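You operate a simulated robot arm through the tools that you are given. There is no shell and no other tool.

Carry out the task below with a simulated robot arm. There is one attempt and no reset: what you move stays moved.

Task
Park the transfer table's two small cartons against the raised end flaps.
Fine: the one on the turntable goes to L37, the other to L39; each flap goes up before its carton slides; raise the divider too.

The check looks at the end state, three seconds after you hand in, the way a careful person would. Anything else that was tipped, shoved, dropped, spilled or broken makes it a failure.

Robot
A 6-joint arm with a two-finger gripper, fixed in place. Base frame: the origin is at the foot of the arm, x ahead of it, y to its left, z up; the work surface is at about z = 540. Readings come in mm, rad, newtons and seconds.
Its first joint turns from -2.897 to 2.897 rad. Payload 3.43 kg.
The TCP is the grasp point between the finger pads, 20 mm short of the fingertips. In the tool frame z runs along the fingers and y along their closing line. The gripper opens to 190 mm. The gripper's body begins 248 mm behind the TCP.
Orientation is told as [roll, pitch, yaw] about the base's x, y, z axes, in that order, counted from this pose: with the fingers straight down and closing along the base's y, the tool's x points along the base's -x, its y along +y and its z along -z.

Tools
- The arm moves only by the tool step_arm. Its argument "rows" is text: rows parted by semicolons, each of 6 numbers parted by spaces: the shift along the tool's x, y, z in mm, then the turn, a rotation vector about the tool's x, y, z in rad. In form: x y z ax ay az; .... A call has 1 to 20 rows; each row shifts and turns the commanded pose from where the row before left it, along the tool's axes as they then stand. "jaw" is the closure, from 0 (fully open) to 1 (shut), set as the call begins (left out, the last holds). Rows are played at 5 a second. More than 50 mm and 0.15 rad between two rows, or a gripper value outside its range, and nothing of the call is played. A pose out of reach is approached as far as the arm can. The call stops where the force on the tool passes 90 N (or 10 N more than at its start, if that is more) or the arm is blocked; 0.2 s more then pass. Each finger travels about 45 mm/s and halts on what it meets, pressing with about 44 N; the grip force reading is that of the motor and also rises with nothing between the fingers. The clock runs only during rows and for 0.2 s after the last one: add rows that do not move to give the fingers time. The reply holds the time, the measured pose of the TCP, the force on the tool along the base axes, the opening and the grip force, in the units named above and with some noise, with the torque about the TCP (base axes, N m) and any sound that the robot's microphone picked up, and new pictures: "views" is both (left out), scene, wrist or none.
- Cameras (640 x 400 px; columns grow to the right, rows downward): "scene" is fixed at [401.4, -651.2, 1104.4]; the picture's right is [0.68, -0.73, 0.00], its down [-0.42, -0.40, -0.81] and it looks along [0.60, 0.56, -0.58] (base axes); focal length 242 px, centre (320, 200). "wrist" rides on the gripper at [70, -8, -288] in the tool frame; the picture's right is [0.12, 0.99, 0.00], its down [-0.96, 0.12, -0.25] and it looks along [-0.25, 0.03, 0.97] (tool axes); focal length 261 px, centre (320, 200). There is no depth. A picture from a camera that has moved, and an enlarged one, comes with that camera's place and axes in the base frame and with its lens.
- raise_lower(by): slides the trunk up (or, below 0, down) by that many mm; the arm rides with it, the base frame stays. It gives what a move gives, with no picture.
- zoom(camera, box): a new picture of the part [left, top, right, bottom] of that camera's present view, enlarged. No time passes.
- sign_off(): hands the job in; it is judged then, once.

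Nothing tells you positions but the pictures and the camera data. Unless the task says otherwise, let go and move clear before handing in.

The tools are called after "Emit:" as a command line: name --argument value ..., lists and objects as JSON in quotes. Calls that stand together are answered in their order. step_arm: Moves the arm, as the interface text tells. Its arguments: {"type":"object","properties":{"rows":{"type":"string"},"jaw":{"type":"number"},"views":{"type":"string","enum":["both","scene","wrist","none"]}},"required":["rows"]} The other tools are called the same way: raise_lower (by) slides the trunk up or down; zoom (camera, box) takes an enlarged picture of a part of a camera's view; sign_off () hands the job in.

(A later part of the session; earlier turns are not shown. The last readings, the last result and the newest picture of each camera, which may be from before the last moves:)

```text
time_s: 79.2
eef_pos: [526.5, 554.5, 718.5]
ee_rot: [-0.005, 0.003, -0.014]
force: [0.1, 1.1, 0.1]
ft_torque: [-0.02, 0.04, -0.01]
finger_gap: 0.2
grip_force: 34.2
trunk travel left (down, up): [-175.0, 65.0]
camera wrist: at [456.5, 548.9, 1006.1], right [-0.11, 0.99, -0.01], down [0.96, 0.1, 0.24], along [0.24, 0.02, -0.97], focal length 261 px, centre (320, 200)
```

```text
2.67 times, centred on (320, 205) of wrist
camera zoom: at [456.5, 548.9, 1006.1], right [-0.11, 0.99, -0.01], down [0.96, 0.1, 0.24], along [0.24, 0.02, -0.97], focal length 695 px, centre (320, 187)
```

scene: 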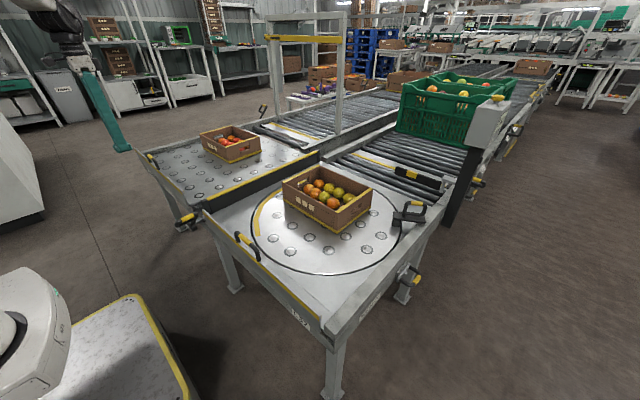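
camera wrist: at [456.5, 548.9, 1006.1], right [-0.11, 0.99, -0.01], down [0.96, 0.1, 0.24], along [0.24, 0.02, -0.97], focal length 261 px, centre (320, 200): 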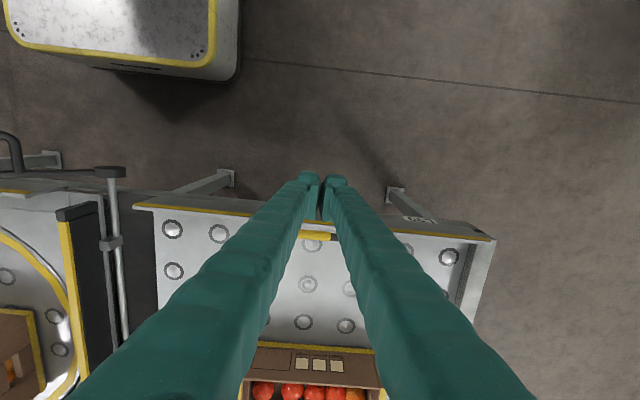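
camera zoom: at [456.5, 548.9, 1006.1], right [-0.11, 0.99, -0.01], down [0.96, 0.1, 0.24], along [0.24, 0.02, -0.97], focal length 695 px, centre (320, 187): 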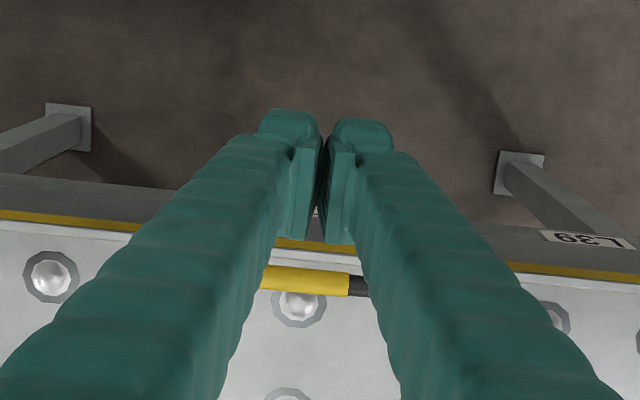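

The flap sprang to vertical by itself once freed, and both flaps and the divider are up. Next is the turntable carton: I'll go over to its near wall at about (870, -139) with the jaws turned to close along x.

Emit:
step_arm --rows "0 0 -40 0 0 0;0 0 -40 0 0 0;-21 -43 0 0 0 0;-21 -43 0 0 0 0;-21 -43 0 0 0 0;-21 -43 0 0 0 0;-21 -43 0 0 0 0;-21 -43 0 0 0 0;-21 -43 0 0 0 0;-21 -43 0 0 0 0;-21 -43 0 0 0 0;-21 -43 0 0 0 0;-21 -43 0 0 0 0;-21 -43 0 0 0 0;-21 -43 0 0 0 0;-21 -43 0 0 0 0;-21 -43 0 0 0 0;-21 -43 0 0 0 0" --jaw 0.75 --views "none"

Emit:
step_arm --rows "0 0 0 0 0 0.14;0 0 0 0 0 0.14;0 0 0 0 0 0.14;0 0 0 0 0 0.14;0 0 0 0 0 0.14;0 0 0 0 0 0.14;0 0 0 0 0 0.14;0 0 0 0 0 0.14;0 0 0 0 0 0.14;0 0 0 0 0 0.14;0 0 0 0 0 0.14;0 0 0 0 0 0.02"

```text
time_s: 83.0
eef_pos: [854.5, -136.0, 799.3]
ee_rot: [-0.005, 0.001, -0.013]
force: [0.3, 0.3, 0.9]
ft_torque: [-0.16, 0.0, 0.0]
finger_gap: 47.4
grip_force: 0.0
trunk travel left (down, up): [-175.0, 65.0]
```

```text
time_s: 85.6
eef_pos: [855.2, -137.9, 800.3]
ee_rot: [0.0, -0.005, -1.574]
force: [0.0, -0.4, -0.8]
ft_torque: [0.02, 0.0, -0.03]
finger_gap: 47.5
grip_force: 0.1
trunk travel left (down, up): [-175.0, 65.0]
camera wrist: at [846.5, -65.7, 1086.0], right [0.99, 0.12, 0.0], down [0.11, -0.96, 0.25], along [0.03, -0.25, -0.97], focal length 261 px, centre (320, 200)
```

scene: 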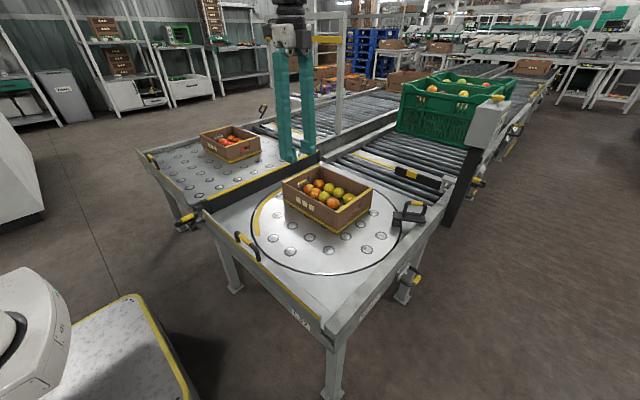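
wrist: 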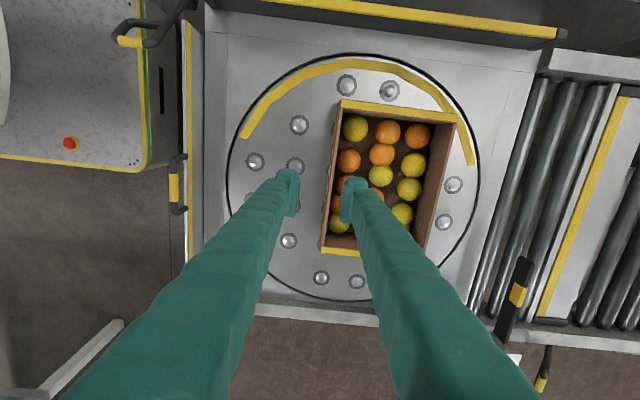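

Emit:
zoom --camera "wrist" --box '[260, 90, 460, 260]'

Emit:
zoom --camera "scene" --box '[270, 150, 390, 245]'

```text
2.35 times, centred on (360, 175) of wrist
camera zoom: at [846.5, -65.7, 1086.0], right [0.99, 0.12, 0.0], down [0.11, -0.96, 0.25], along [0.03, -0.25, -0.97], focal length 613 px, centre (226, 259)
```

zoom: 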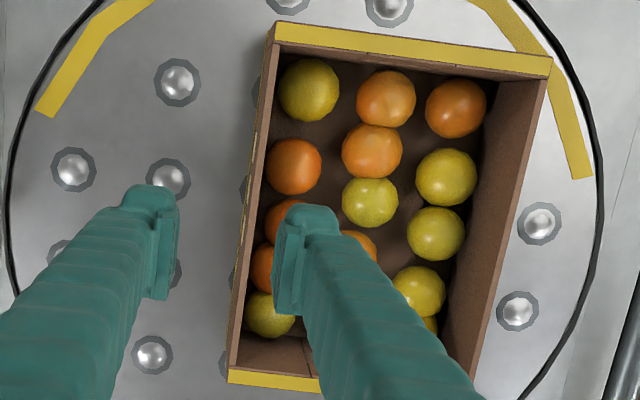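

```text
4.21 times, centred on (330, 198) of scene
camera zoom: at [401.4, -651.2, 1104.4], right [0.68, -0.73, 0.0], down [-0.42, -0.4, -0.81], along [0.6, 0.56, -0.58], focal length 1017 px, centre (278, 210)
```

zoom: 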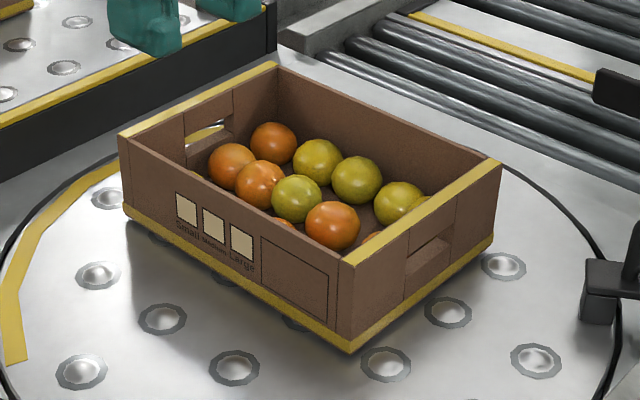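

Emit:
step_arm --rows "-4 10 30 0 0 0;-4 9 30 0 0 0;0 0 30 0 0 0;0 0 30 0 0 0;0 0 10 0 0 0" --jaw 0.8 --views "wrist"

Emit:
zoom --camera "wrist" --box '[260, 130, 400, 230]'

Emit:
zoom --camera "scene" --box '[270, 150, 390, 245]'

```text
time_s: 86.8
eef_pos: [874.6, -147.8, 668.1]
ee_rot: [-0.004, -0.005, -1.571]
force: [-0.7, -0.5, -0.5]
ft_torque: [0.0, -0.06, -0.01]
finger_gap: 38.1
grip_force: 0.1
trunk travel left (down, up): [-175.0, 65.0]
camera wrist: at [866.3, -75.7, 955.3], right [0.99, 0.12, 0.0], down [0.11, -0.96, 0.25], along [0.03, -0.25, -0.97], focal length 261 px, centre (320, 200)
```

wrist: 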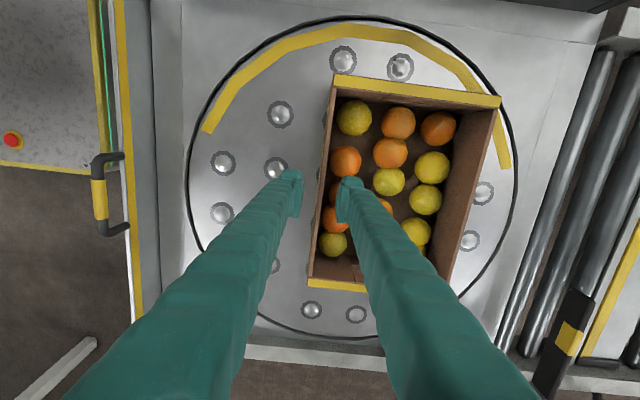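

```text
4.00 times, centred on (330, 180) of wrist
camera zoom: at [866.3, -75.7, 955.3], right [0.99, 0.12, 0.0], down [0.11, -0.96, 0.25], along [0.03, -0.25, -0.97], focal length 1043 px, centre (280, 280)
```

zoom: 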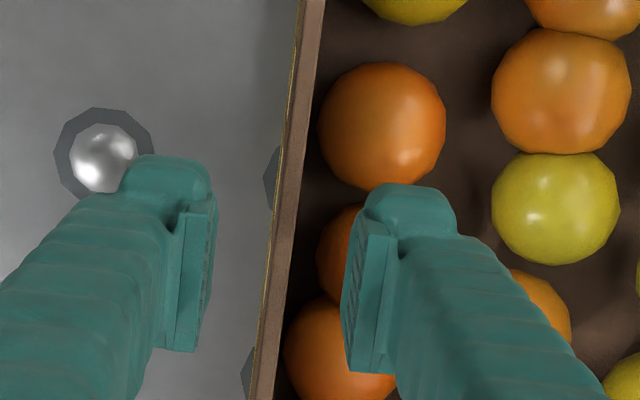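

```text
4.21 times, centred on (330, 198) of scene
camera zoom: at [401.4, -651.2, 1104.4], right [0.68, -0.73, 0.0], down [-0.42, -0.4, -0.81], along [0.6, 0.56, -0.58], focal length 1017 px, centre (278, 210)
```

zoom: 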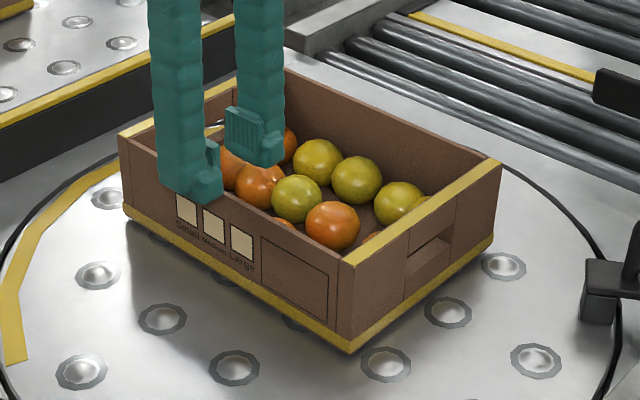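

Emit:
step_arm --rows "0 0.5 15 0 0 0;0 0 15 0 0 0;0 0 6 0 0 0" --views "wrist"

Emit:
zoom --camera "scene" --box '[270, 150, 390, 245]'

Emit:
zoom --camera "wrist" --box '[260, 130, 400, 230]'

```text
time_s: 87.6
eef_pos: [874.1, -146.5, 631.7]
ee_rot: [-0.002, -0.005, -1.573]
force: [-0.3, -1.3, 0.6]
ft_torque: [-0.03, -0.01, 0.02]
finger_gap: 38.2
grip_force: 0.1
trunk travel left (down, up): [-175.0, 65.0]
camera wrist: at [865.7, -74.1, 919.7], right [0.99, 0.12, 0.0], down [0.11, -0.96, 0.25], along [0.03, -0.25, -0.97], focal length 261 px, centre (320, 200)
```

wrist: 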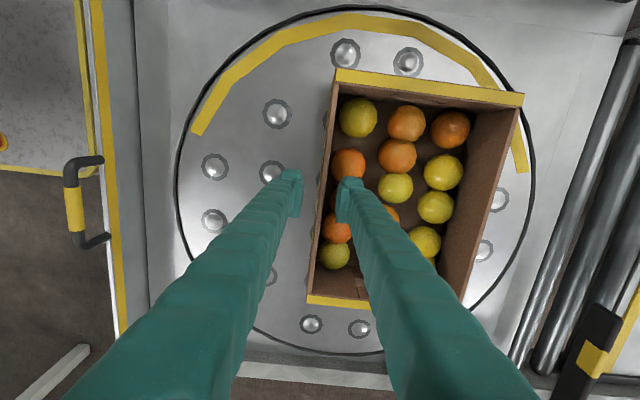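

```text
4.21 times, centred on (330, 198) of scene
camera zoom: at [401.4, -651.2, 1104.4], right [0.68, -0.73, 0.0], down [-0.42, -0.4, -0.81], along [0.6, 0.56, -0.58], focal length 1017 px, centre (278, 210)
```

zoom: 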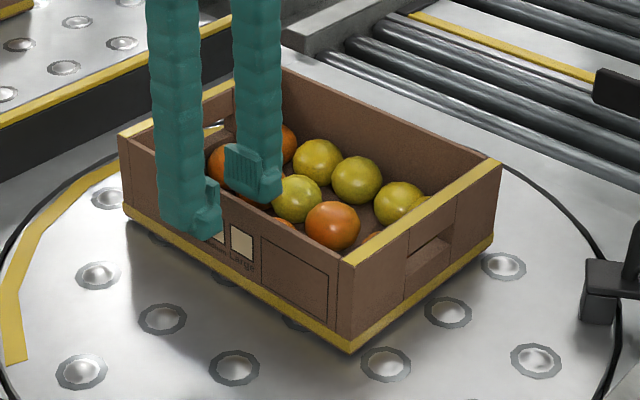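

```text
4.00 times, centred on (330, 180) of wrist
camera zoom: at [865.7, -74.1, 919.7], right [0.99, 0.12, 0.0], down [0.11, -0.96, 0.25], along [0.03, -0.25, -0.97], focal length 1043 px, centre (280, 280)
```

zoom: 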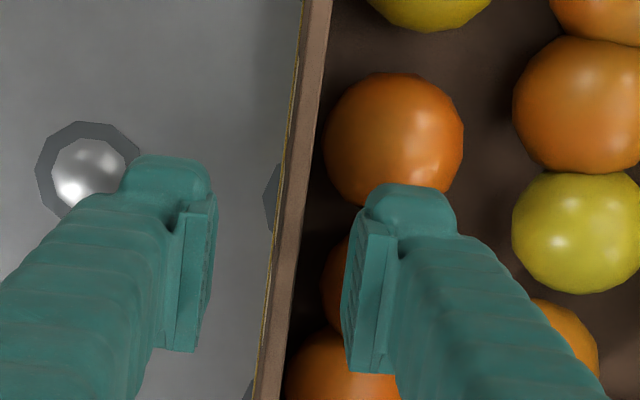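

The wall is between the pads with the tips above the fruit. Closing on it.

Emit:
step_arm --rows "0 0 0 0 0 0;0 0 0 0 0 0;0 0 0 0 0 0;0 0 0 0 0 0" --jaw 1 --views "wrist"

Emit:
zoom --camera "wrist" --box '[260, 90, 460, 260]'

```text
time_s: 88.6
eef_pos: [874.2, -146.4, 633.5]
ee_rot: [-0.002, -0.006, -1.573]
force: [-1.0, -0.4, 0.2]
ft_torque: [0.0, 0.02, -0.23]
finger_gap: 5.9
grip_force: 39.5
trunk travel left (down, up): [-175.0, 65.0]
camera wrist: at [865.7, -74.1, 919.6], right [0.99, 0.12, 0.0], down [0.11, -0.96, 0.25], along [0.03, -0.25, -0.97], focal length 261 px, centre (320, 200)
```

wrist: 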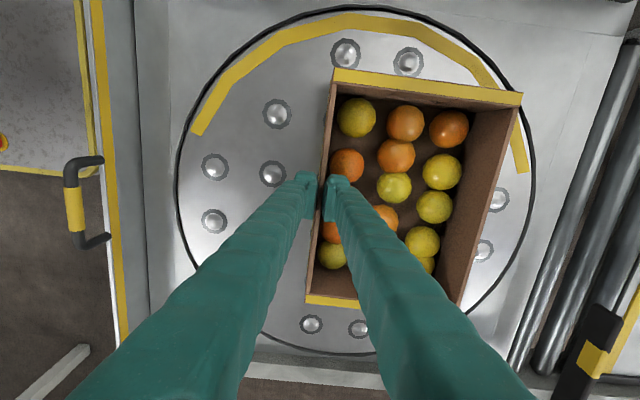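

```text
2.35 times, centred on (360, 175) of wrist
camera zoom: at [865.7, -74.1, 919.6], right [0.99, 0.12, 0.0], down [0.11, -0.96, 0.25], along [0.03, -0.25, -0.97], focal length 613 px, centre (226, 259)
```

zoom: 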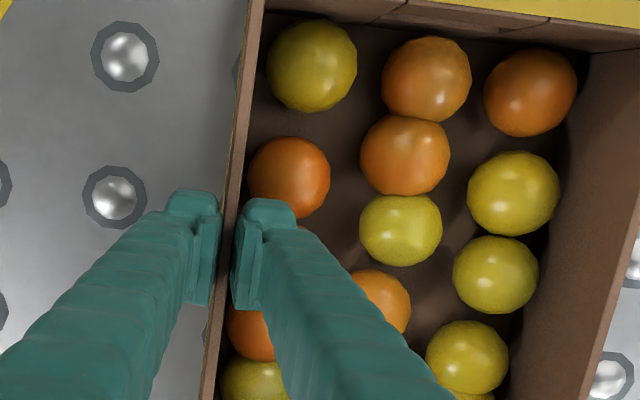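

Gripped at 5.9 mm. I'll drag the carton smoothly toward the flap, stopping short so the outer finger clears the flap handle.

Emit:
step_arm --rows "0 -2 0 0 0 0;0 -4 0 0 0 0;0 -6 0 0 0 0;0 -8 0 0 0 0;0 -8 0 0 0 0;0 -8 0 0 0 0;0 -8 0 0 0 0;0 -8 0 0 0 0;0 -8 0 0 0 0;0 -8 0 0 0 0;0 -8 0 0 0 0;0 -8 0 0 0 0;0 -8 0 0 0 0;0 -6 0 0 0 0;0 -4 0 0 0 0;0 -2 0 0 0 0"

```text
time_s: 92.0
eef_pos: [770.0, -147.4, 633.0]
ee_rot: [-0.002, -0.006, -1.572]
force: [0.5, 0.3, -0.2]
ft_torque: [-0.04, 0.01, -0.02]
finger_gap: 5.6
grip_force: 39.1
trunk travel left (down, up): [-175.0, 65.0]
camera wrist: at [760.7, -75.2, 920.5], right [0.99, 0.12, 0.0], down [0.11, -0.96, 0.25], along [0.03, -0.25, -0.97], focal length 261 px, centre (320, 200)
```

scene: 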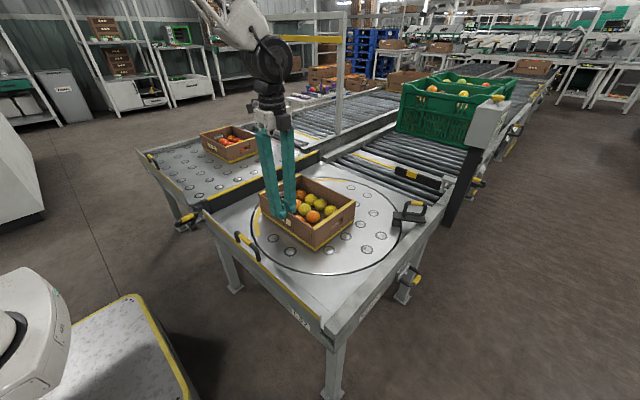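
wrist: 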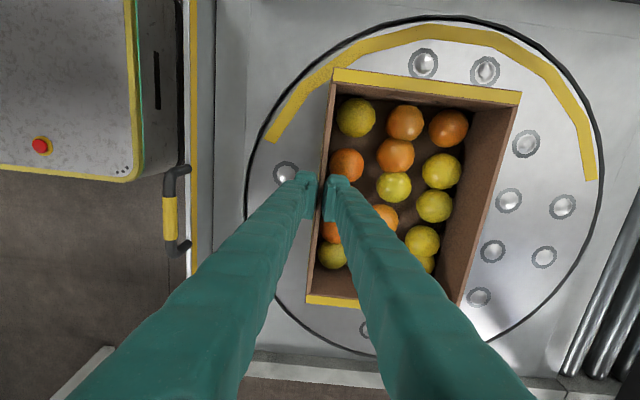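

Emit:
step_arm --rows "0 -2 0 0 0 0;0 -4 0 0 0 0;0 -6 0 0 0 0;0 -8 0 0 0 0;0 -8 0 0 0 0;0 -8 0 0 0 0;0 -8 0 0 0 0;0 -8 0 0 0 0;0 -8 0 0 0 0;0 -8 0 0 0 0;0 -8 0 0 0 0;0 -8 0 0 0 0;0 -8 0 0 0 0;0 -6 0 0 0 0;0 -4 0 0 0 0;0 -2 0 0 0 0"

Emit:
zoom --camera "scene" --box '[190, 160, 370, 290]'

```text
time_s: 95.4
eef_pos: [666.8, -146.0, 633.1]
ee_rot: [-0.002, -0.007, -1.573]
force: [0.3, -1.2, 0.5]
ft_torque: [-0.08, -0.02, -0.01]
finger_gap: 6.1
grip_force: 39.6
trunk travel left (down, up): [-175.0, 65.0]
camera wrist: at [657.7, -73.9, 920.1], right [0.99, 0.12, 0.0], down [0.11, -0.96, 0.25], along [0.03, -0.25, -0.97], focal length 261 px, centre (320, 200)
```

scene: 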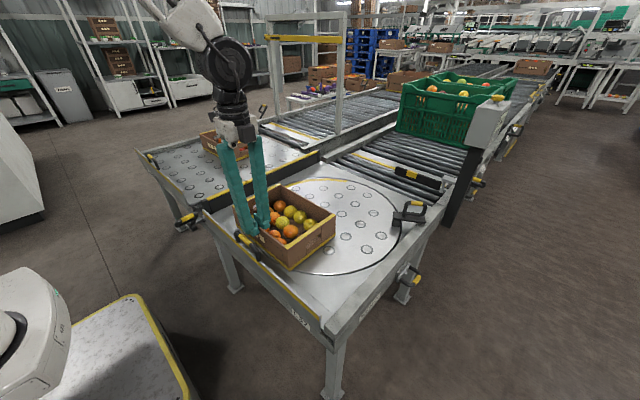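
wrist: 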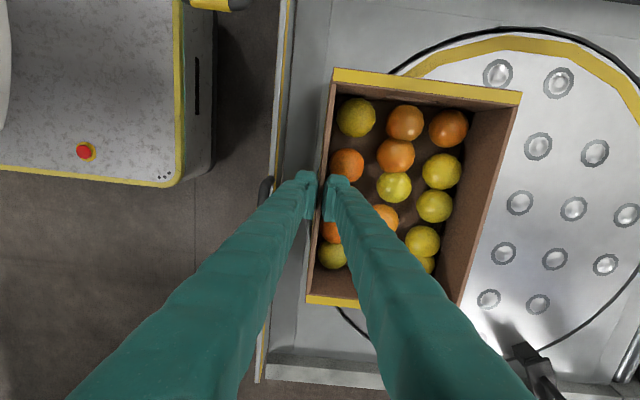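

```text
3.08 times, centred on (280, 225) of scene
camera zoom: at [401.4, -651.2, 1104.4], right [0.68, -0.73, 0.0], down [-0.42, -0.4, -0.81], along [0.6, 0.56, -0.58], focal length 743 px, centre (443, 123)
```

zoom: 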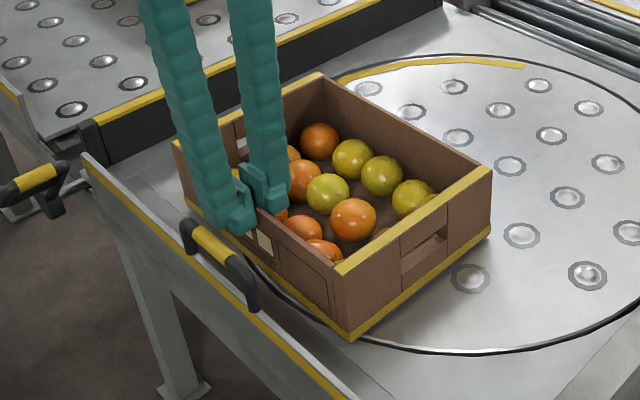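

Released next: open slightly, rise, turn the jaws back to close along y, and go behind the far wall to push the last 50 mm.

Emit:
step_arm --rows "0 0 0 0 0 0;0 0 0 0 0 0;0 0 -20 0 0 0;0 0 -30 0 0 0;0 0 -40 0 0 0;0 0 -40 0 0 0;0 0 -30 0 0 0" --jaw 0.82 --views "none"

Emit:
step_arm --rows "0 30 0 0 0 -0.14;0 30 0 0 0 -0.14;0 30 0 0 0 -0.14;0 30 0 0 0 -0.14;0 0 0 0 0 -0.14;0 0 0 0 0 -0.14;0 0 0 0 0 -0.14;0 0 0 0 0 -0.14;0 0 0 0 0 -0.14;0 0 0 0 0 -0.14;0 0 0 0 0 -0.14;0 0 0 0 0 -0.033" --jaw 0

```text
time_s: 97.0
eef_pos: [664.7, -144.3, 791.9]
ee_rot: [-0.001, -0.005, -1.572]
force: [0.0, 0.7, 0.0]
ft_torque: [0.02, 0.11, 0.01]
finger_gap: 34.4
grip_force: 0.0
trunk travel left (down, up): [-175.0, 65.0]
```

```text
time_s: 99.6
eef_pos: [781.6, -122.1, 795.1]
ee_rot: [-0.006, 0.002, 0.001]
force: [0.9, 0.5, 0.3]
ft_torque: [-0.01, 0.01, -0.01]
finger_gap: 190.0
grip_force: 0.0
trunk travel left (down, up): [-175.0, 65.0]
camera wrist: at [712.5, -128.1, 1081.4], right [-0.12, 0.99, 0.0], down [0.96, 0.12, 0.25], along [0.24, 0.03, -0.97], focal length 261 px, centre (320, 200)
```

scene: 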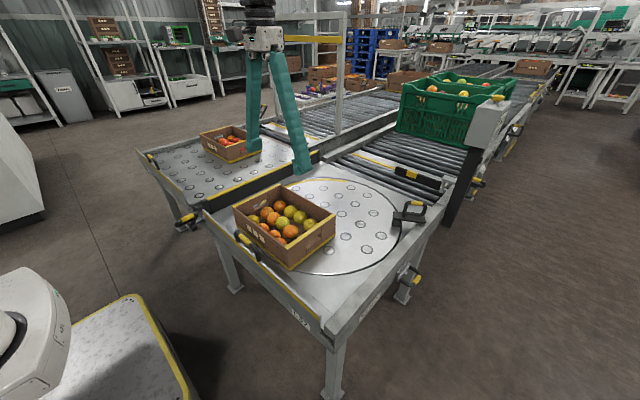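
wrist: 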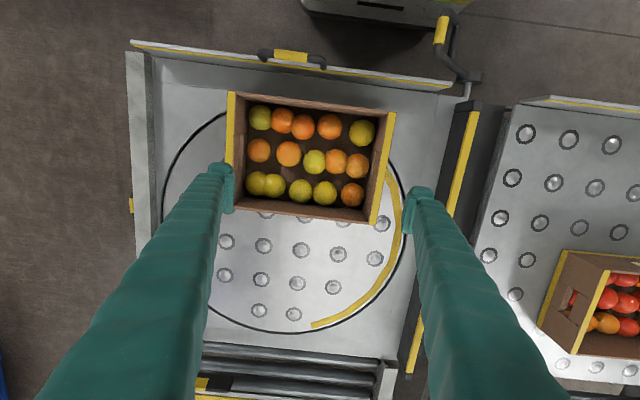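

Emit:
step_arm --rows "-40 -7 0 0 0 0;-42 -7 0 0 0 0;-42 -7 0 0 0 0;0 0 40 0 0 0;0 0 40 0 0 0;0 0 40 0 0 0;0 0 40 0 0 0;0 0 35 0 0 0;0 0 24 0 0 0"

Emit:
zoom --camera "scene" --box '[190, 160, 370, 290]'

```text
time_s: 101.6
eef_pos: [902.1, -145.5, 576.2]
ee_rot: [-0.006, 0.001, 0.0]
force: [-0.7, 0.5, 0.6]
ft_torque: [-0.01, -0.04, 0.03]
finger_gap: 189.8
grip_force: 0.1
trunk travel left (down, up): [-175.0, 65.0]
camera wrist: at [832.2, -152.8, 862.7], right [-0.12, 0.99, 0.0], down [0.96, 0.12, 0.25], along [0.24, 0.02, -0.97], focal length 261 px, centre (320, 200)
```

scene: 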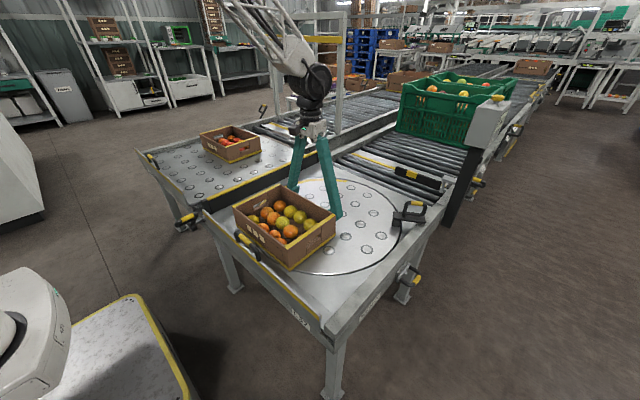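
wrist: 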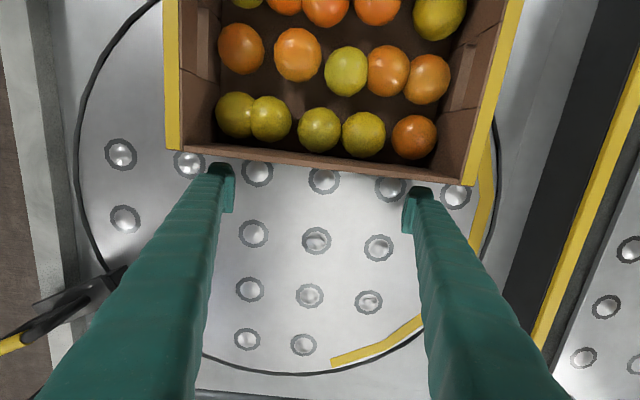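

```text
3.08 times, centred on (280, 225) of scene
camera zoom: at [401.4, -651.2, 1104.4], right [0.68, -0.73, 0.0], down [-0.42, -0.4, -0.81], along [0.6, 0.56, -0.58], focal length 743 px, centre (443, 123)
```

zoom: 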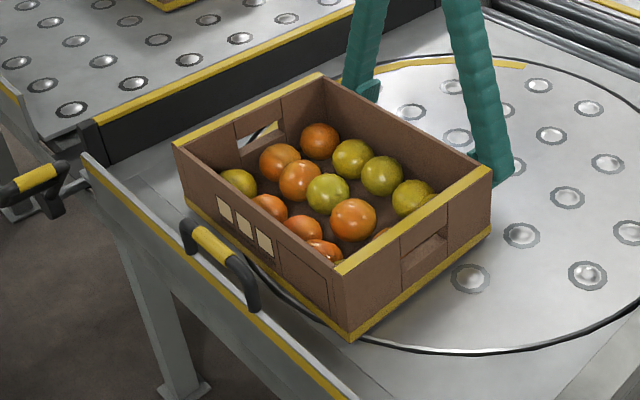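

Emit:
step_arm --rows "5 0 0 0 0 0;5 0 0 0 0 0;5 0 0 0 0 0;5 0 0 0 0 0;5 0 0 0 0 0;5 0 0 0 0 0;5 0 0 0 0 0;4 0 0 0 0 0;4 0 0 0 0 0"

Emit:
zoom --camera "scene" --box '[190, 180, 350, 310]'

```text
time_s: 103.6
eef_pos: [863.3, -144.4, 575.4]
ee_rot: [-0.007, 0.001, -0.002]
force: [-0.2, 0.2, 0.3]
ft_torque: [0.03, -0.01, 0.05]
finger_gap: 190.3
grip_force: 0.2
trunk travel left (down, up): [-175.0, 65.0]
camera wrist: at [792.5, -150.8, 863.1], right [-0.12, 0.99, 0.0], down [0.96, 0.12, 0.25], along [0.24, 0.02, -0.97], focal length 261 px, centre (320, 200)
```

scene: 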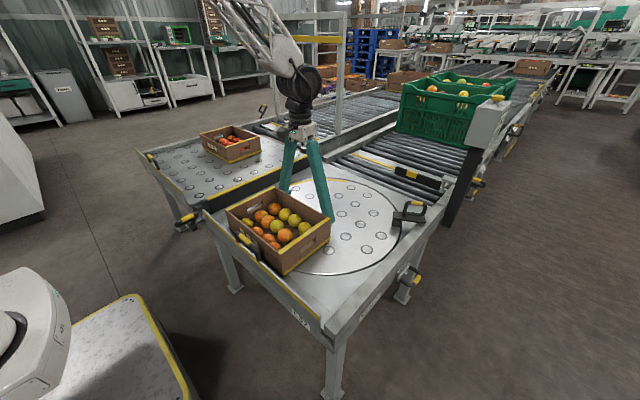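
wrist: 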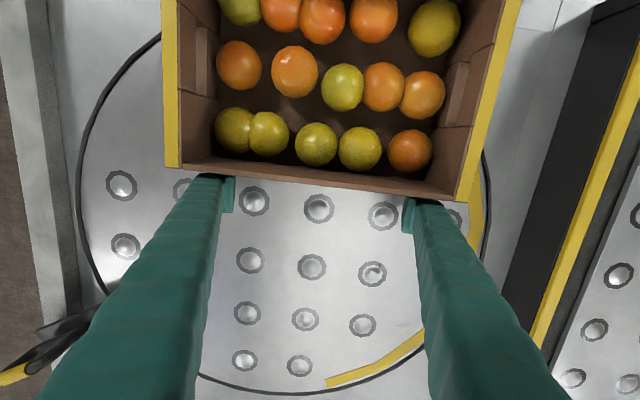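

```text
3.08 times, centred on (270, 245) of scene
camera zoom: at [401.4, -651.2, 1104.4], right [0.68, -0.73, 0.0], down [-0.42, -0.4, -0.81], along [0.6, 0.56, -0.58], focal length 743 px, centre (474, 62)
```

zoom: 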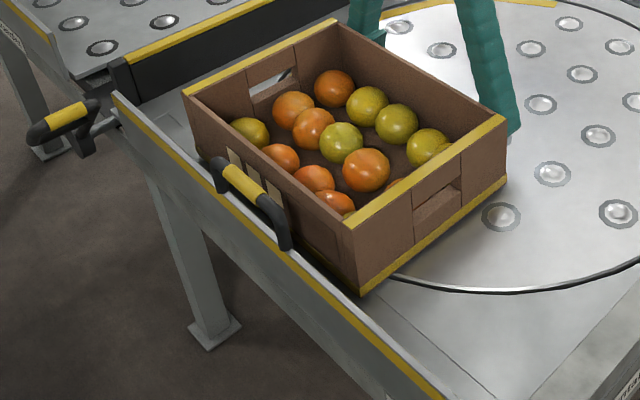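

Emit:
step_arm --rows "3 0 0 0 0 0;3 0 0 0 0 0;3 0 0 0 0 0;3 0 0 0 0 0" --views "none"

Emit:
zoom --camera "scene" --box '[190, 180, 350, 310]'

Emit:
step_arm --rows "2 0 0 0 0 0;2 0 0 0 0 0;2 0 0 0 0 0" --views "wrist"

Emit:
zoom --camera "scene" --box '[190, 180, 350, 310]'

```text
time_s: 104.6
eef_pos: [850.9, -145.2, 575.1]
ee_rot: [-0.006, 0.002, 0.0]
force: [0.7, 0.2, 0.3]
ft_torque: [-0.05, -0.01, -0.07]
finger_gap: 190.0
grip_force: 0.1
trunk travel left (down, up): [-175.0, 65.0]
```

```text
3.08 times, centred on (270, 245) of scene
camera zoom: at [401.4, -651.2, 1104.4], right [0.68, -0.73, 0.0], down [-0.42, -0.4, -0.81], along [0.6, 0.56, -0.58], focal length 743 px, centre (474, 62)
```

zoom: 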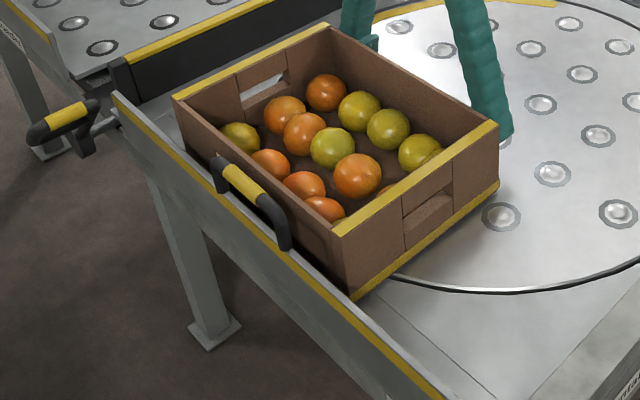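

```text
time_s: 105.4
eef_pos: [844.9, -144.4, 574.1]
ee_rot: [-0.004, 0.001, 0.0]
force: [0.9, -0.6, 0.6]
ft_torque: [-0.01, 0.03, -0.02]
finger_gap: 190.2
grip_force: 0.0
trunk travel left (down, up): [-175.0, 65.0]
camera wrist: at [774.6, -151.3, 862.1], right [-0.12, 0.99, 0.0], down [0.96, 0.12, 0.25], along [0.24, 0.02, -0.97], focal length 261 px, centre (320, 200)
```

wrist: 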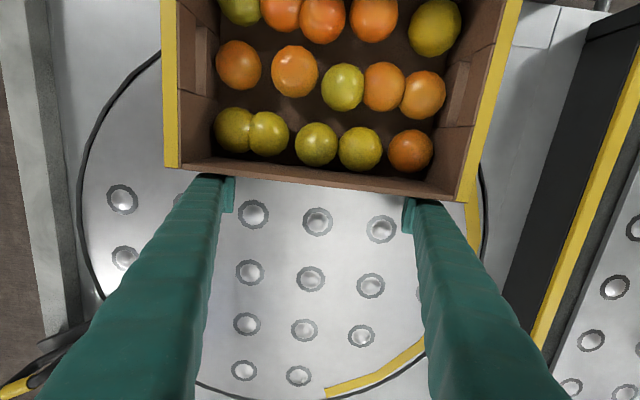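

```text
3.08 times, centred on (270, 245) of scene
camera zoom: at [401.4, -651.2, 1104.4], right [0.68, -0.73, 0.0], down [-0.42, -0.4, -0.81], along [0.6, 0.56, -0.58], focal length 743 px, centre (474, 62)
```

zoom: 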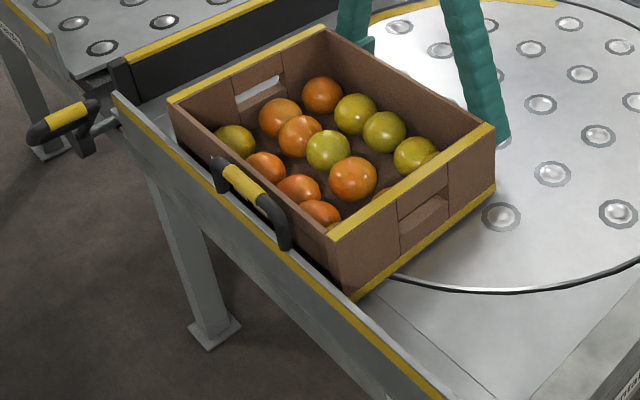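

Emit:
step_arm --rows "2 0 0 0 0 0;2 0 0 0 0 0;2 0 0 0 0 0" --views "none"

Emit:
zoom --camera "scene" --box '[190, 180, 350, 310]'

Emit:
step_arm --rows "2 0 0 0 0 0;2 0 0 0 0 0" --views "none"

Emit:
zoom --camera "scene" --box '[190, 180, 350, 310]'

```text
time_s: 106.2
eef_pos: [839.4, -141.8, 575.6]
ee_rot: [-0.004, 0.002, 0.0]
force: [-0.2, 0.6, -0.8]
ft_torque: [0.03, 0.0, 0.0]
finger_gap: 189.9
grip_force: 0.1
trunk travel left (down, up): [-175.0, 65.0]
```

```text
3.08 times, centred on (270, 245) of scene
camera zoom: at [401.4, -651.2, 1104.4], right [0.68, -0.73, 0.0], down [-0.42, -0.4, -0.81], along [0.6, 0.56, -0.58], focal length 743 px, centre (474, 62)
```

zoom: 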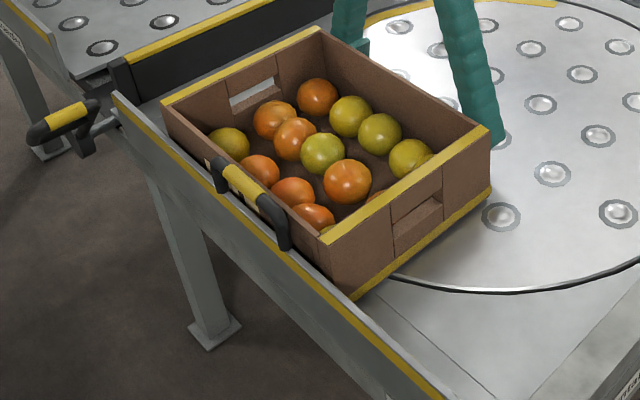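

```text
time_s: 106.8
eef_pos: [835.0, -144.2, 575.2]
ee_rot: [-0.006, 0.002, 0.0]
force: [0.6, 0.7, 0.5]
ft_torque: [0.0, -0.01, 0.02]
finger_gap: 190.2
grip_force: 0.0
trunk travel left (down, up): [-175.0, 65.0]
```

```text
3.08 times, centred on (270, 245) of scene
camera zoom: at [401.4, -651.2, 1104.4], right [0.68, -0.73, 0.0], down [-0.42, -0.4, -0.81], along [0.6, 0.56, -0.58], focal length 743 px, centre (474, 62)
```

zoom: 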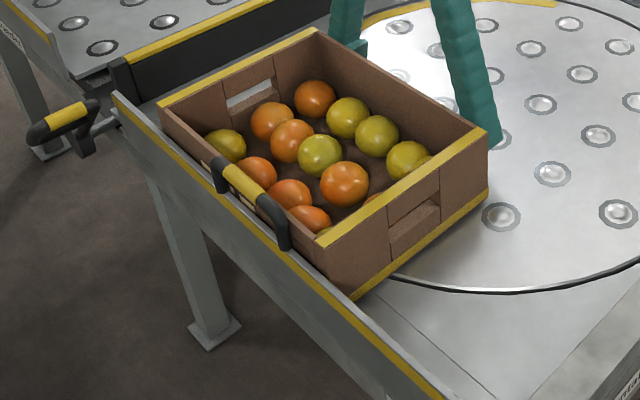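

Emit:
step_arm --rows "2 0 0 0 0 0;2 0 0 0 0 0" --views "none"

Emit:
step_arm --rows "1.5 0 0 0 0 0;1.5 0 0 0 0 0" --views "none"

Emit:
zoom --camera "scene" --box '[190, 180, 350, 310]'

Emit:
zoom --camera "scene" --box '[240, 240, 310, 300]'

```text
time_s: 107.4
eef_pos: [833.4, -142.8, 574.8]
ee_rot: [-0.006, -0.002, 0.0]
force: [22.2, -2.4, -8.2]
ft_torque: [0.05, -0.07, 0.56]
finger_gap: 189.5
grip_force: 0.1
trunk travel left (down, up): [-175.0, 65.0]
```

```text
time_s: 108.0
eef_pos: [830.2, -142.1, 574.9]
ee_rot: [-0.005, -0.001, 0.0]
force: [29.6, -6.9, 4.5]
ft_torque: [0.42, 0.3, 0.81]
finger_gap: 189.7
grip_force: 0.0
trunk travel left (down, up): [-175.0, 65.0]
```

```text
3.08 times, centred on (270, 245) of scene
camera zoom: at [401.4, -651.2, 1104.4], right [0.68, -0.73, 0.0], down [-0.42, -0.4, -0.81], along [0.6, 0.56, -0.58], focal length 743 px, centre (474, 62)
```

zoom: 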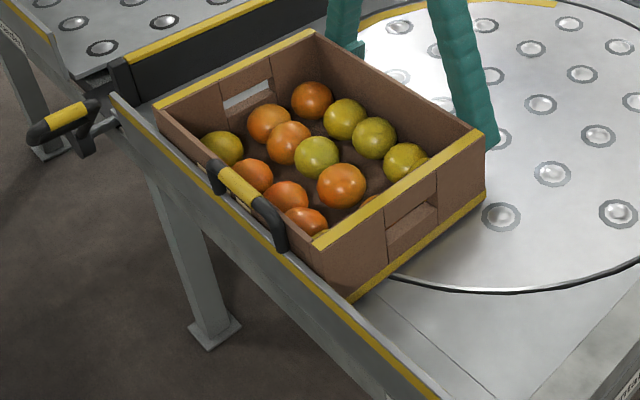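

```text
6.67 times, centred on (275, 270) of scene
camera zoom: at [401.4, -651.2, 1104.4], right [0.68, -0.73, 0.0], down [-0.42, -0.4, -0.81], along [0.6, 0.56, -0.58], focal length 1610 px, centre (620, -267)
```

zoom: 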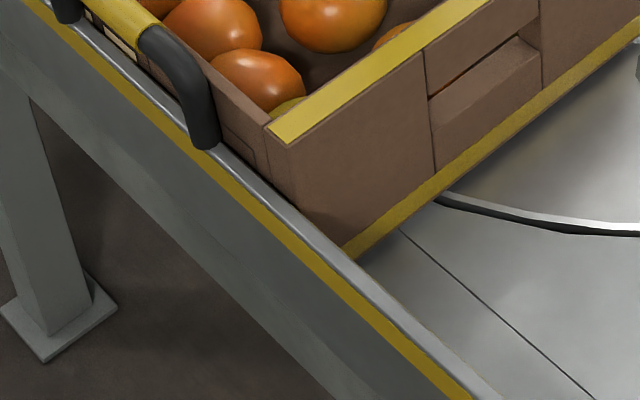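

The carton reached the flap (force rose to about 25 N). I'll back off and check that the flap stays upright and the carton stays in contact.

Emit:
step_arm --rows "-4 0 0 0 0 0;-8 0 0 0 0 0;-10 0 0 0 0 0;-10 0 0 0 0 0"

Emit:
zoom --camera "scene" --box '[190, 180, 350, 310]'

Emit:
zoom --camera "scene" --box '[240, 240, 310, 300]'

```text
time_s: 109.0
eef_pos: [861.4, -142.3, 574.0]
ee_rot: [-0.005, 0.002, 0.001]
force: [-0.5, -0.1, -0.4]
ft_torque: [-0.01, -0.03, -0.01]
finger_gap: 190.1
grip_force: 0.0
trunk travel left (down, up): [-175.0, 65.0]
camera wrist: at [791.1, -148.7, 861.3], right [-0.12, 0.99, 0.0], down [0.96, 0.12, 0.24], along [0.24, 0.02, -0.97], focal length 261 px, centre (320, 200)
```

scene: 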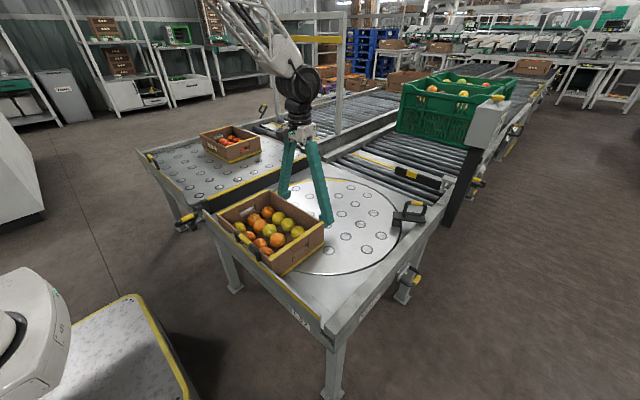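
wrist: 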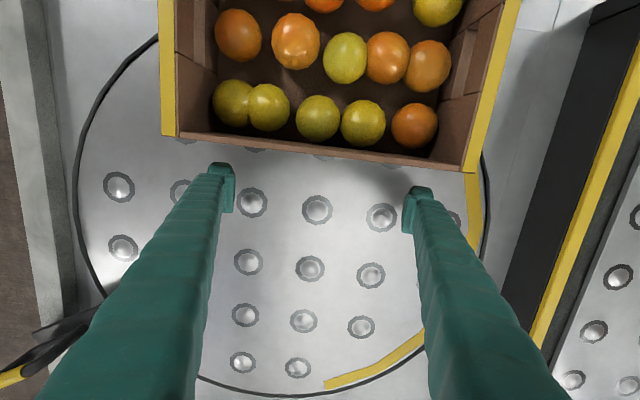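

```text
3.08 times, centred on (270, 245) of scene
camera zoom: at [401.4, -651.2, 1104.4], right [0.68, -0.73, 0.0], down [-0.42, -0.4, -0.81], along [0.6, 0.56, -0.58], focal length 743 px, centre (474, 62)
```

zoom: 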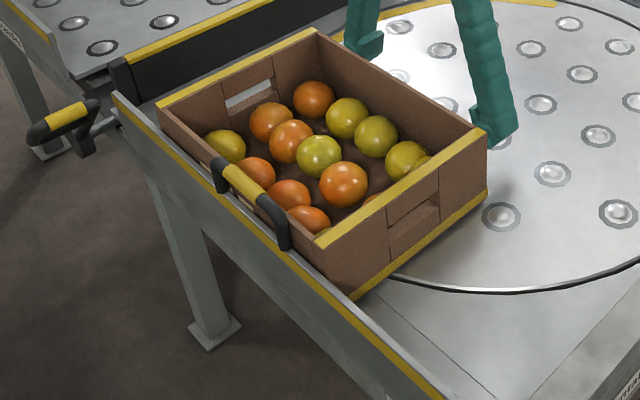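

```text
6.67 times, centred on (275, 270) of scene
camera zoom: at [401.4, -651.2, 1104.4], right [0.68, -0.73, 0.0], down [-0.42, -0.4, -0.81], along [0.6, 0.56, -0.58], focal length 1610 px, centre (620, -267)
```

zoom: 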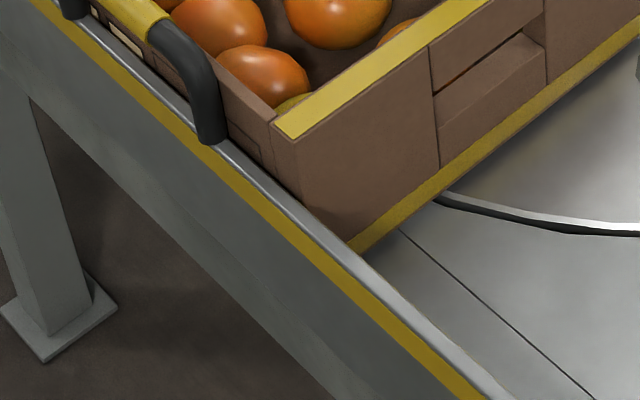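

The flap sprang upright and the carton sits against it, parallel. Now the ball-deck carton: I'll rise, cross to the left lane and look down on it.

Emit:
step_arm --rows "-10 0 -40 0 0 0;0 0 -45 0 0 0;0 0 -45 0 0 0;0 0 -45 0 0 0;0 0 -45 0 0 0;5 45 0 0 0 0;5 45 0 0 0 0;5 45 0 0 0 0;5 45 0 0 0 0;5 45 0 0 0 0;5 45 0 0 0 0;5 45 0 0 0 0;5 45 0 0 0 0;5 45 0 0 0 0;5 45 0 0 0 0;5 45 0 0 0 0;5 45 0 0 0 0" --jaw 0.3

```text
time_s: 112.6
eef_pos: [810.7, 399.4, 790.6]
ee_rot: [-0.007, 0.002, -0.003]
force: [0.2, -1.6, -0.1]
ft_torque: [0.17, 0.06, -0.02]
finger_gap: 133.1
grip_force: 0.0
trunk travel left (down, up): [-175.0, 65.0]
camera wrist: at [740.7, 393.1, 1077.1], right [-0.12, 0.99, 0.0], down [0.96, 0.12, 0.25], along [0.24, 0.02, -0.97], focal length 261 px, centre (320, 200)
```

scene: 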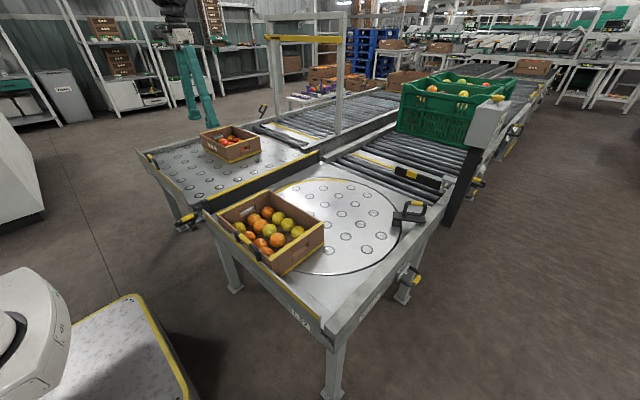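
wrist: 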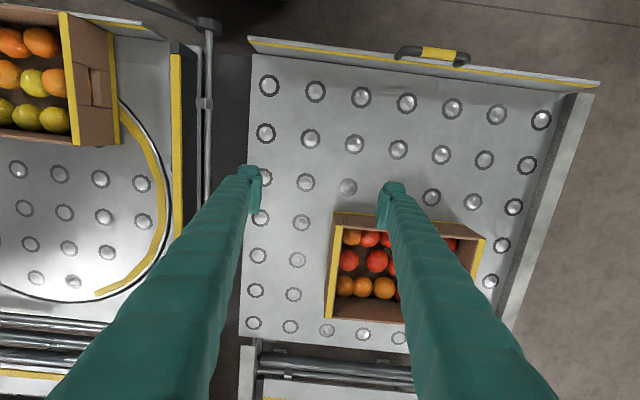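

Emit:
step_arm --rows "0 0 0 0 0 -0.14;0 0 0 0 0 -0.14;0 0 0 0 0 -0.14;0 0 0 0 0 -0.14;0 0 0 0 0 -0.14;0 0 0 0 0 -0.14;0 0 0 0 0 -0.14;0 0 0 0 0 -0.14;0 0 0 0 0 -0.14;0 0 0 0 0 -0.14;0 0 0 0 0 -0.14;0 0 0 0 0 -0.03;0 0 0 0 -0.1 0;0 0 0 0 -0.1 0;0 0 0 0 -0.1 0;0 0 0 0 -0.1 0" --jaw 0.8

```text
time_s: 116.0
eef_pos: [811.0, 399.0, 792.8]
ee_rot: [-0.001, -0.396, 1.568]
force: [0.1, -0.3, -0.6]
ft_torque: [-0.1, -0.01, 0.0]
finger_gap: 38.0
grip_force: 0.1
trunk travel left (down, up): [-175.0, 65.0]
camera wrist: at [818.4, 222.9, 1030.4], right [-0.99, -0.11, -0.05], down [-0.11, 0.79, 0.6], along [-0.03, 0.6, -0.8], focal length 261 px, centre (320, 200)
```

scene: 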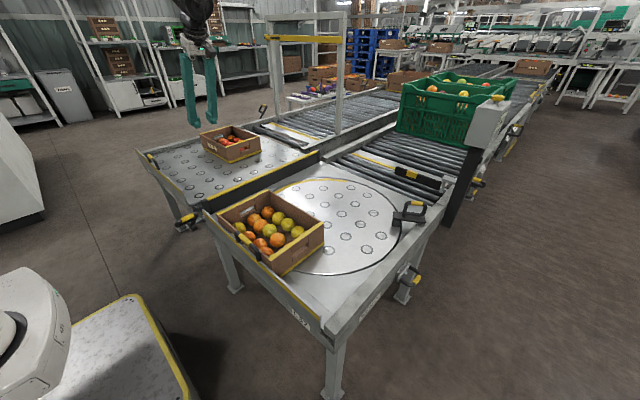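
wrist: 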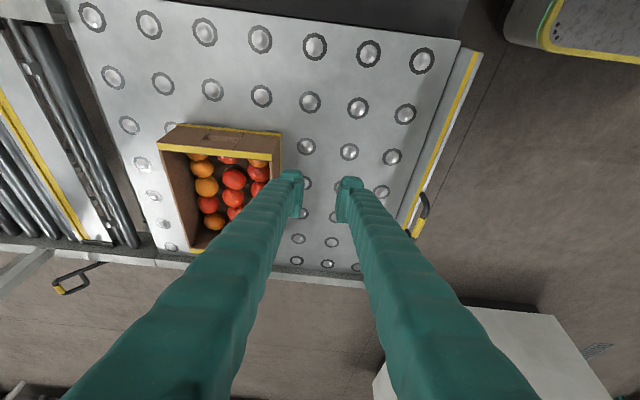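

Emit:
step_arm --rows "-14.4 -17 28.3 0 0 0;-14.4 -17 28.3 0 0 0;-14.4 -17 28.3 0 0 0;-14.4 -17 28.3 0 0 0;-14.4 -17 28.3 0 0 0"

Emit:
zoom --camera "wrist" --box '[210, 110, 410, 235]'

Emit:
zoom --camera "scene" --box '[170, 90, 290, 170]'

```text
time_s: 117.2
eef_pos: [895.5, 518.4, 690.2]
ee_rot: [0.001, -0.396, 1.57]
force: [-0.1, 0.3, 0.3]
ft_torque: [0.0, -0.02, 0.0]
finger_gap: 37.9
grip_force: 0.0
trunk travel left (down, up): [-175.0, 65.0]
camera wrist: at [904.6, 342.1, 928.1], right [-0.99, -0.11, -0.05], down [-0.11, 0.79, 0.6], along [-0.03, 0.6, -0.8], focal length 261 px, centre (320, 200)
```

scene: 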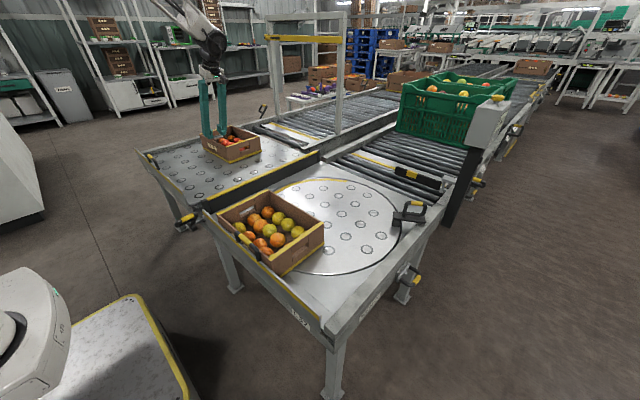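
wrist: 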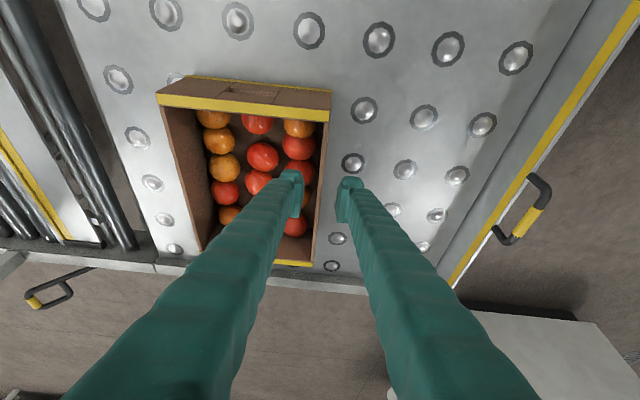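

```text
3.20 times, centred on (310, 172) of wrist
camera zoom: at [904.6, 342.1, 928.1], right [-0.99, -0.11, -0.05], down [-0.11, 0.79, 0.6], along [-0.03, 0.6, -0.8], focal length 834 px, centre (352, 288)
```

zoom: 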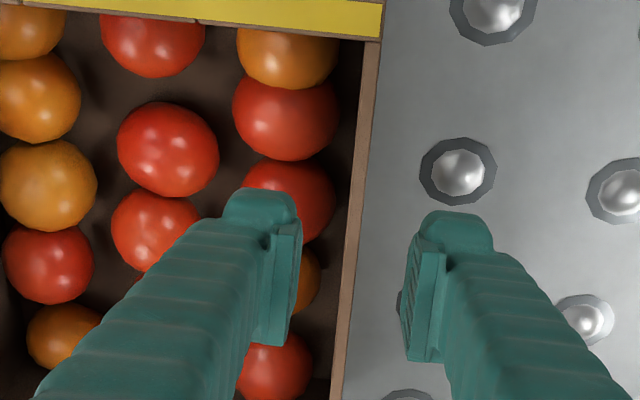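

```text
5.00 times, centred on (230, 130) of scene
camera zoom: at [401.4, -651.2, 1104.4], right [0.68, -0.73, 0.0], down [-0.42, -0.4, -0.81], along [0.6, 0.56, -0.58], focal length 1207 px, centre (770, 550)
```

zoom: 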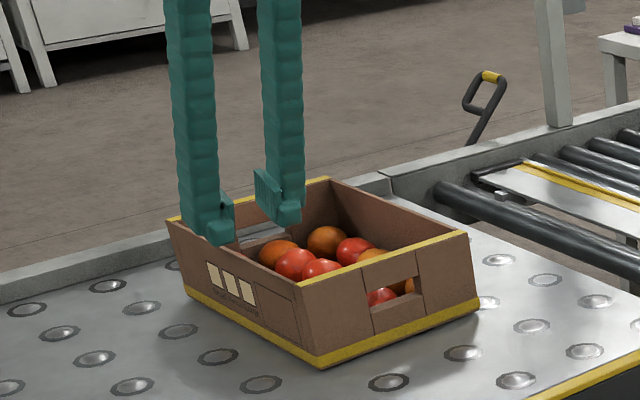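

Emit:
step_arm --rows "7.6 0 18.1 0 0 0;7.6 0 18.1 0 0 0;6 0 14.5 0 0 0;1.6 0 3.7 0 0 0" --views "wrist"

Emit:
zoom --camera "wrist" --box '[210, 110, 410, 235]'

Emit:
zoom --camera "scene" --box '[170, 90, 290, 170]'

```text
time_s: 118.2
eef_pos: [896.7, 517.4, 629.6]
ee_rot: [0.001, -0.396, 1.57]
force: [0.3, -1.1, -0.1]
ft_torque: [0.03, 0.01, 0.02]
finger_gap: 38.1
grip_force: 0.1
trunk travel left (down, up): [-175.0, 65.0]
camera wrist: at [904.8, 342.2, 867.7], right [-0.99, -0.11, -0.04], down [-0.11, 0.79, 0.6], along [-0.03, 0.6, -0.8], focal length 261 px, centre (320, 200)
```

wrist: 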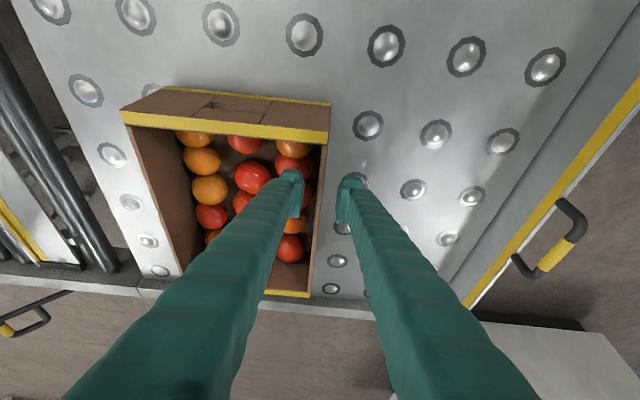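

```text
3.20 times, centred on (310, 172) of wrist
camera zoom: at [904.8, 342.2, 867.7], right [-0.99, -0.11, -0.04], down [-0.11, 0.79, 0.6], along [-0.03, 0.6, -0.8], focal length 834 px, centre (352, 288)
```

zoom: 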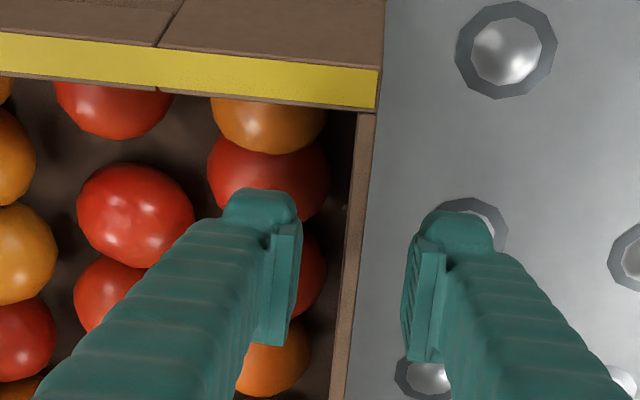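

```text
5.00 times, centred on (230, 130) of scene
camera zoom: at [401.4, -651.2, 1104.4], right [0.68, -0.73, 0.0], down [-0.42, -0.4, -0.81], along [0.6, 0.56, -0.58], focal length 1207 px, centre (770, 550)
```

zoom: 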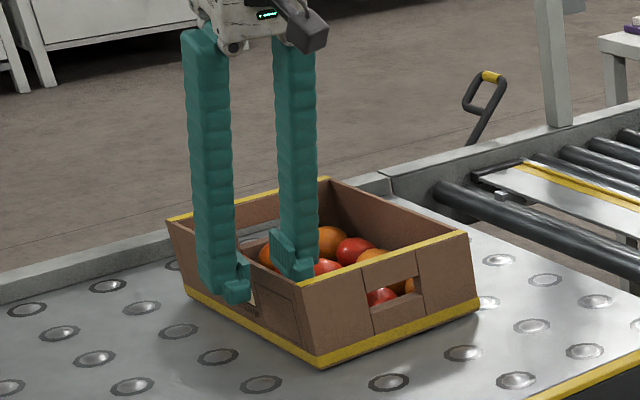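

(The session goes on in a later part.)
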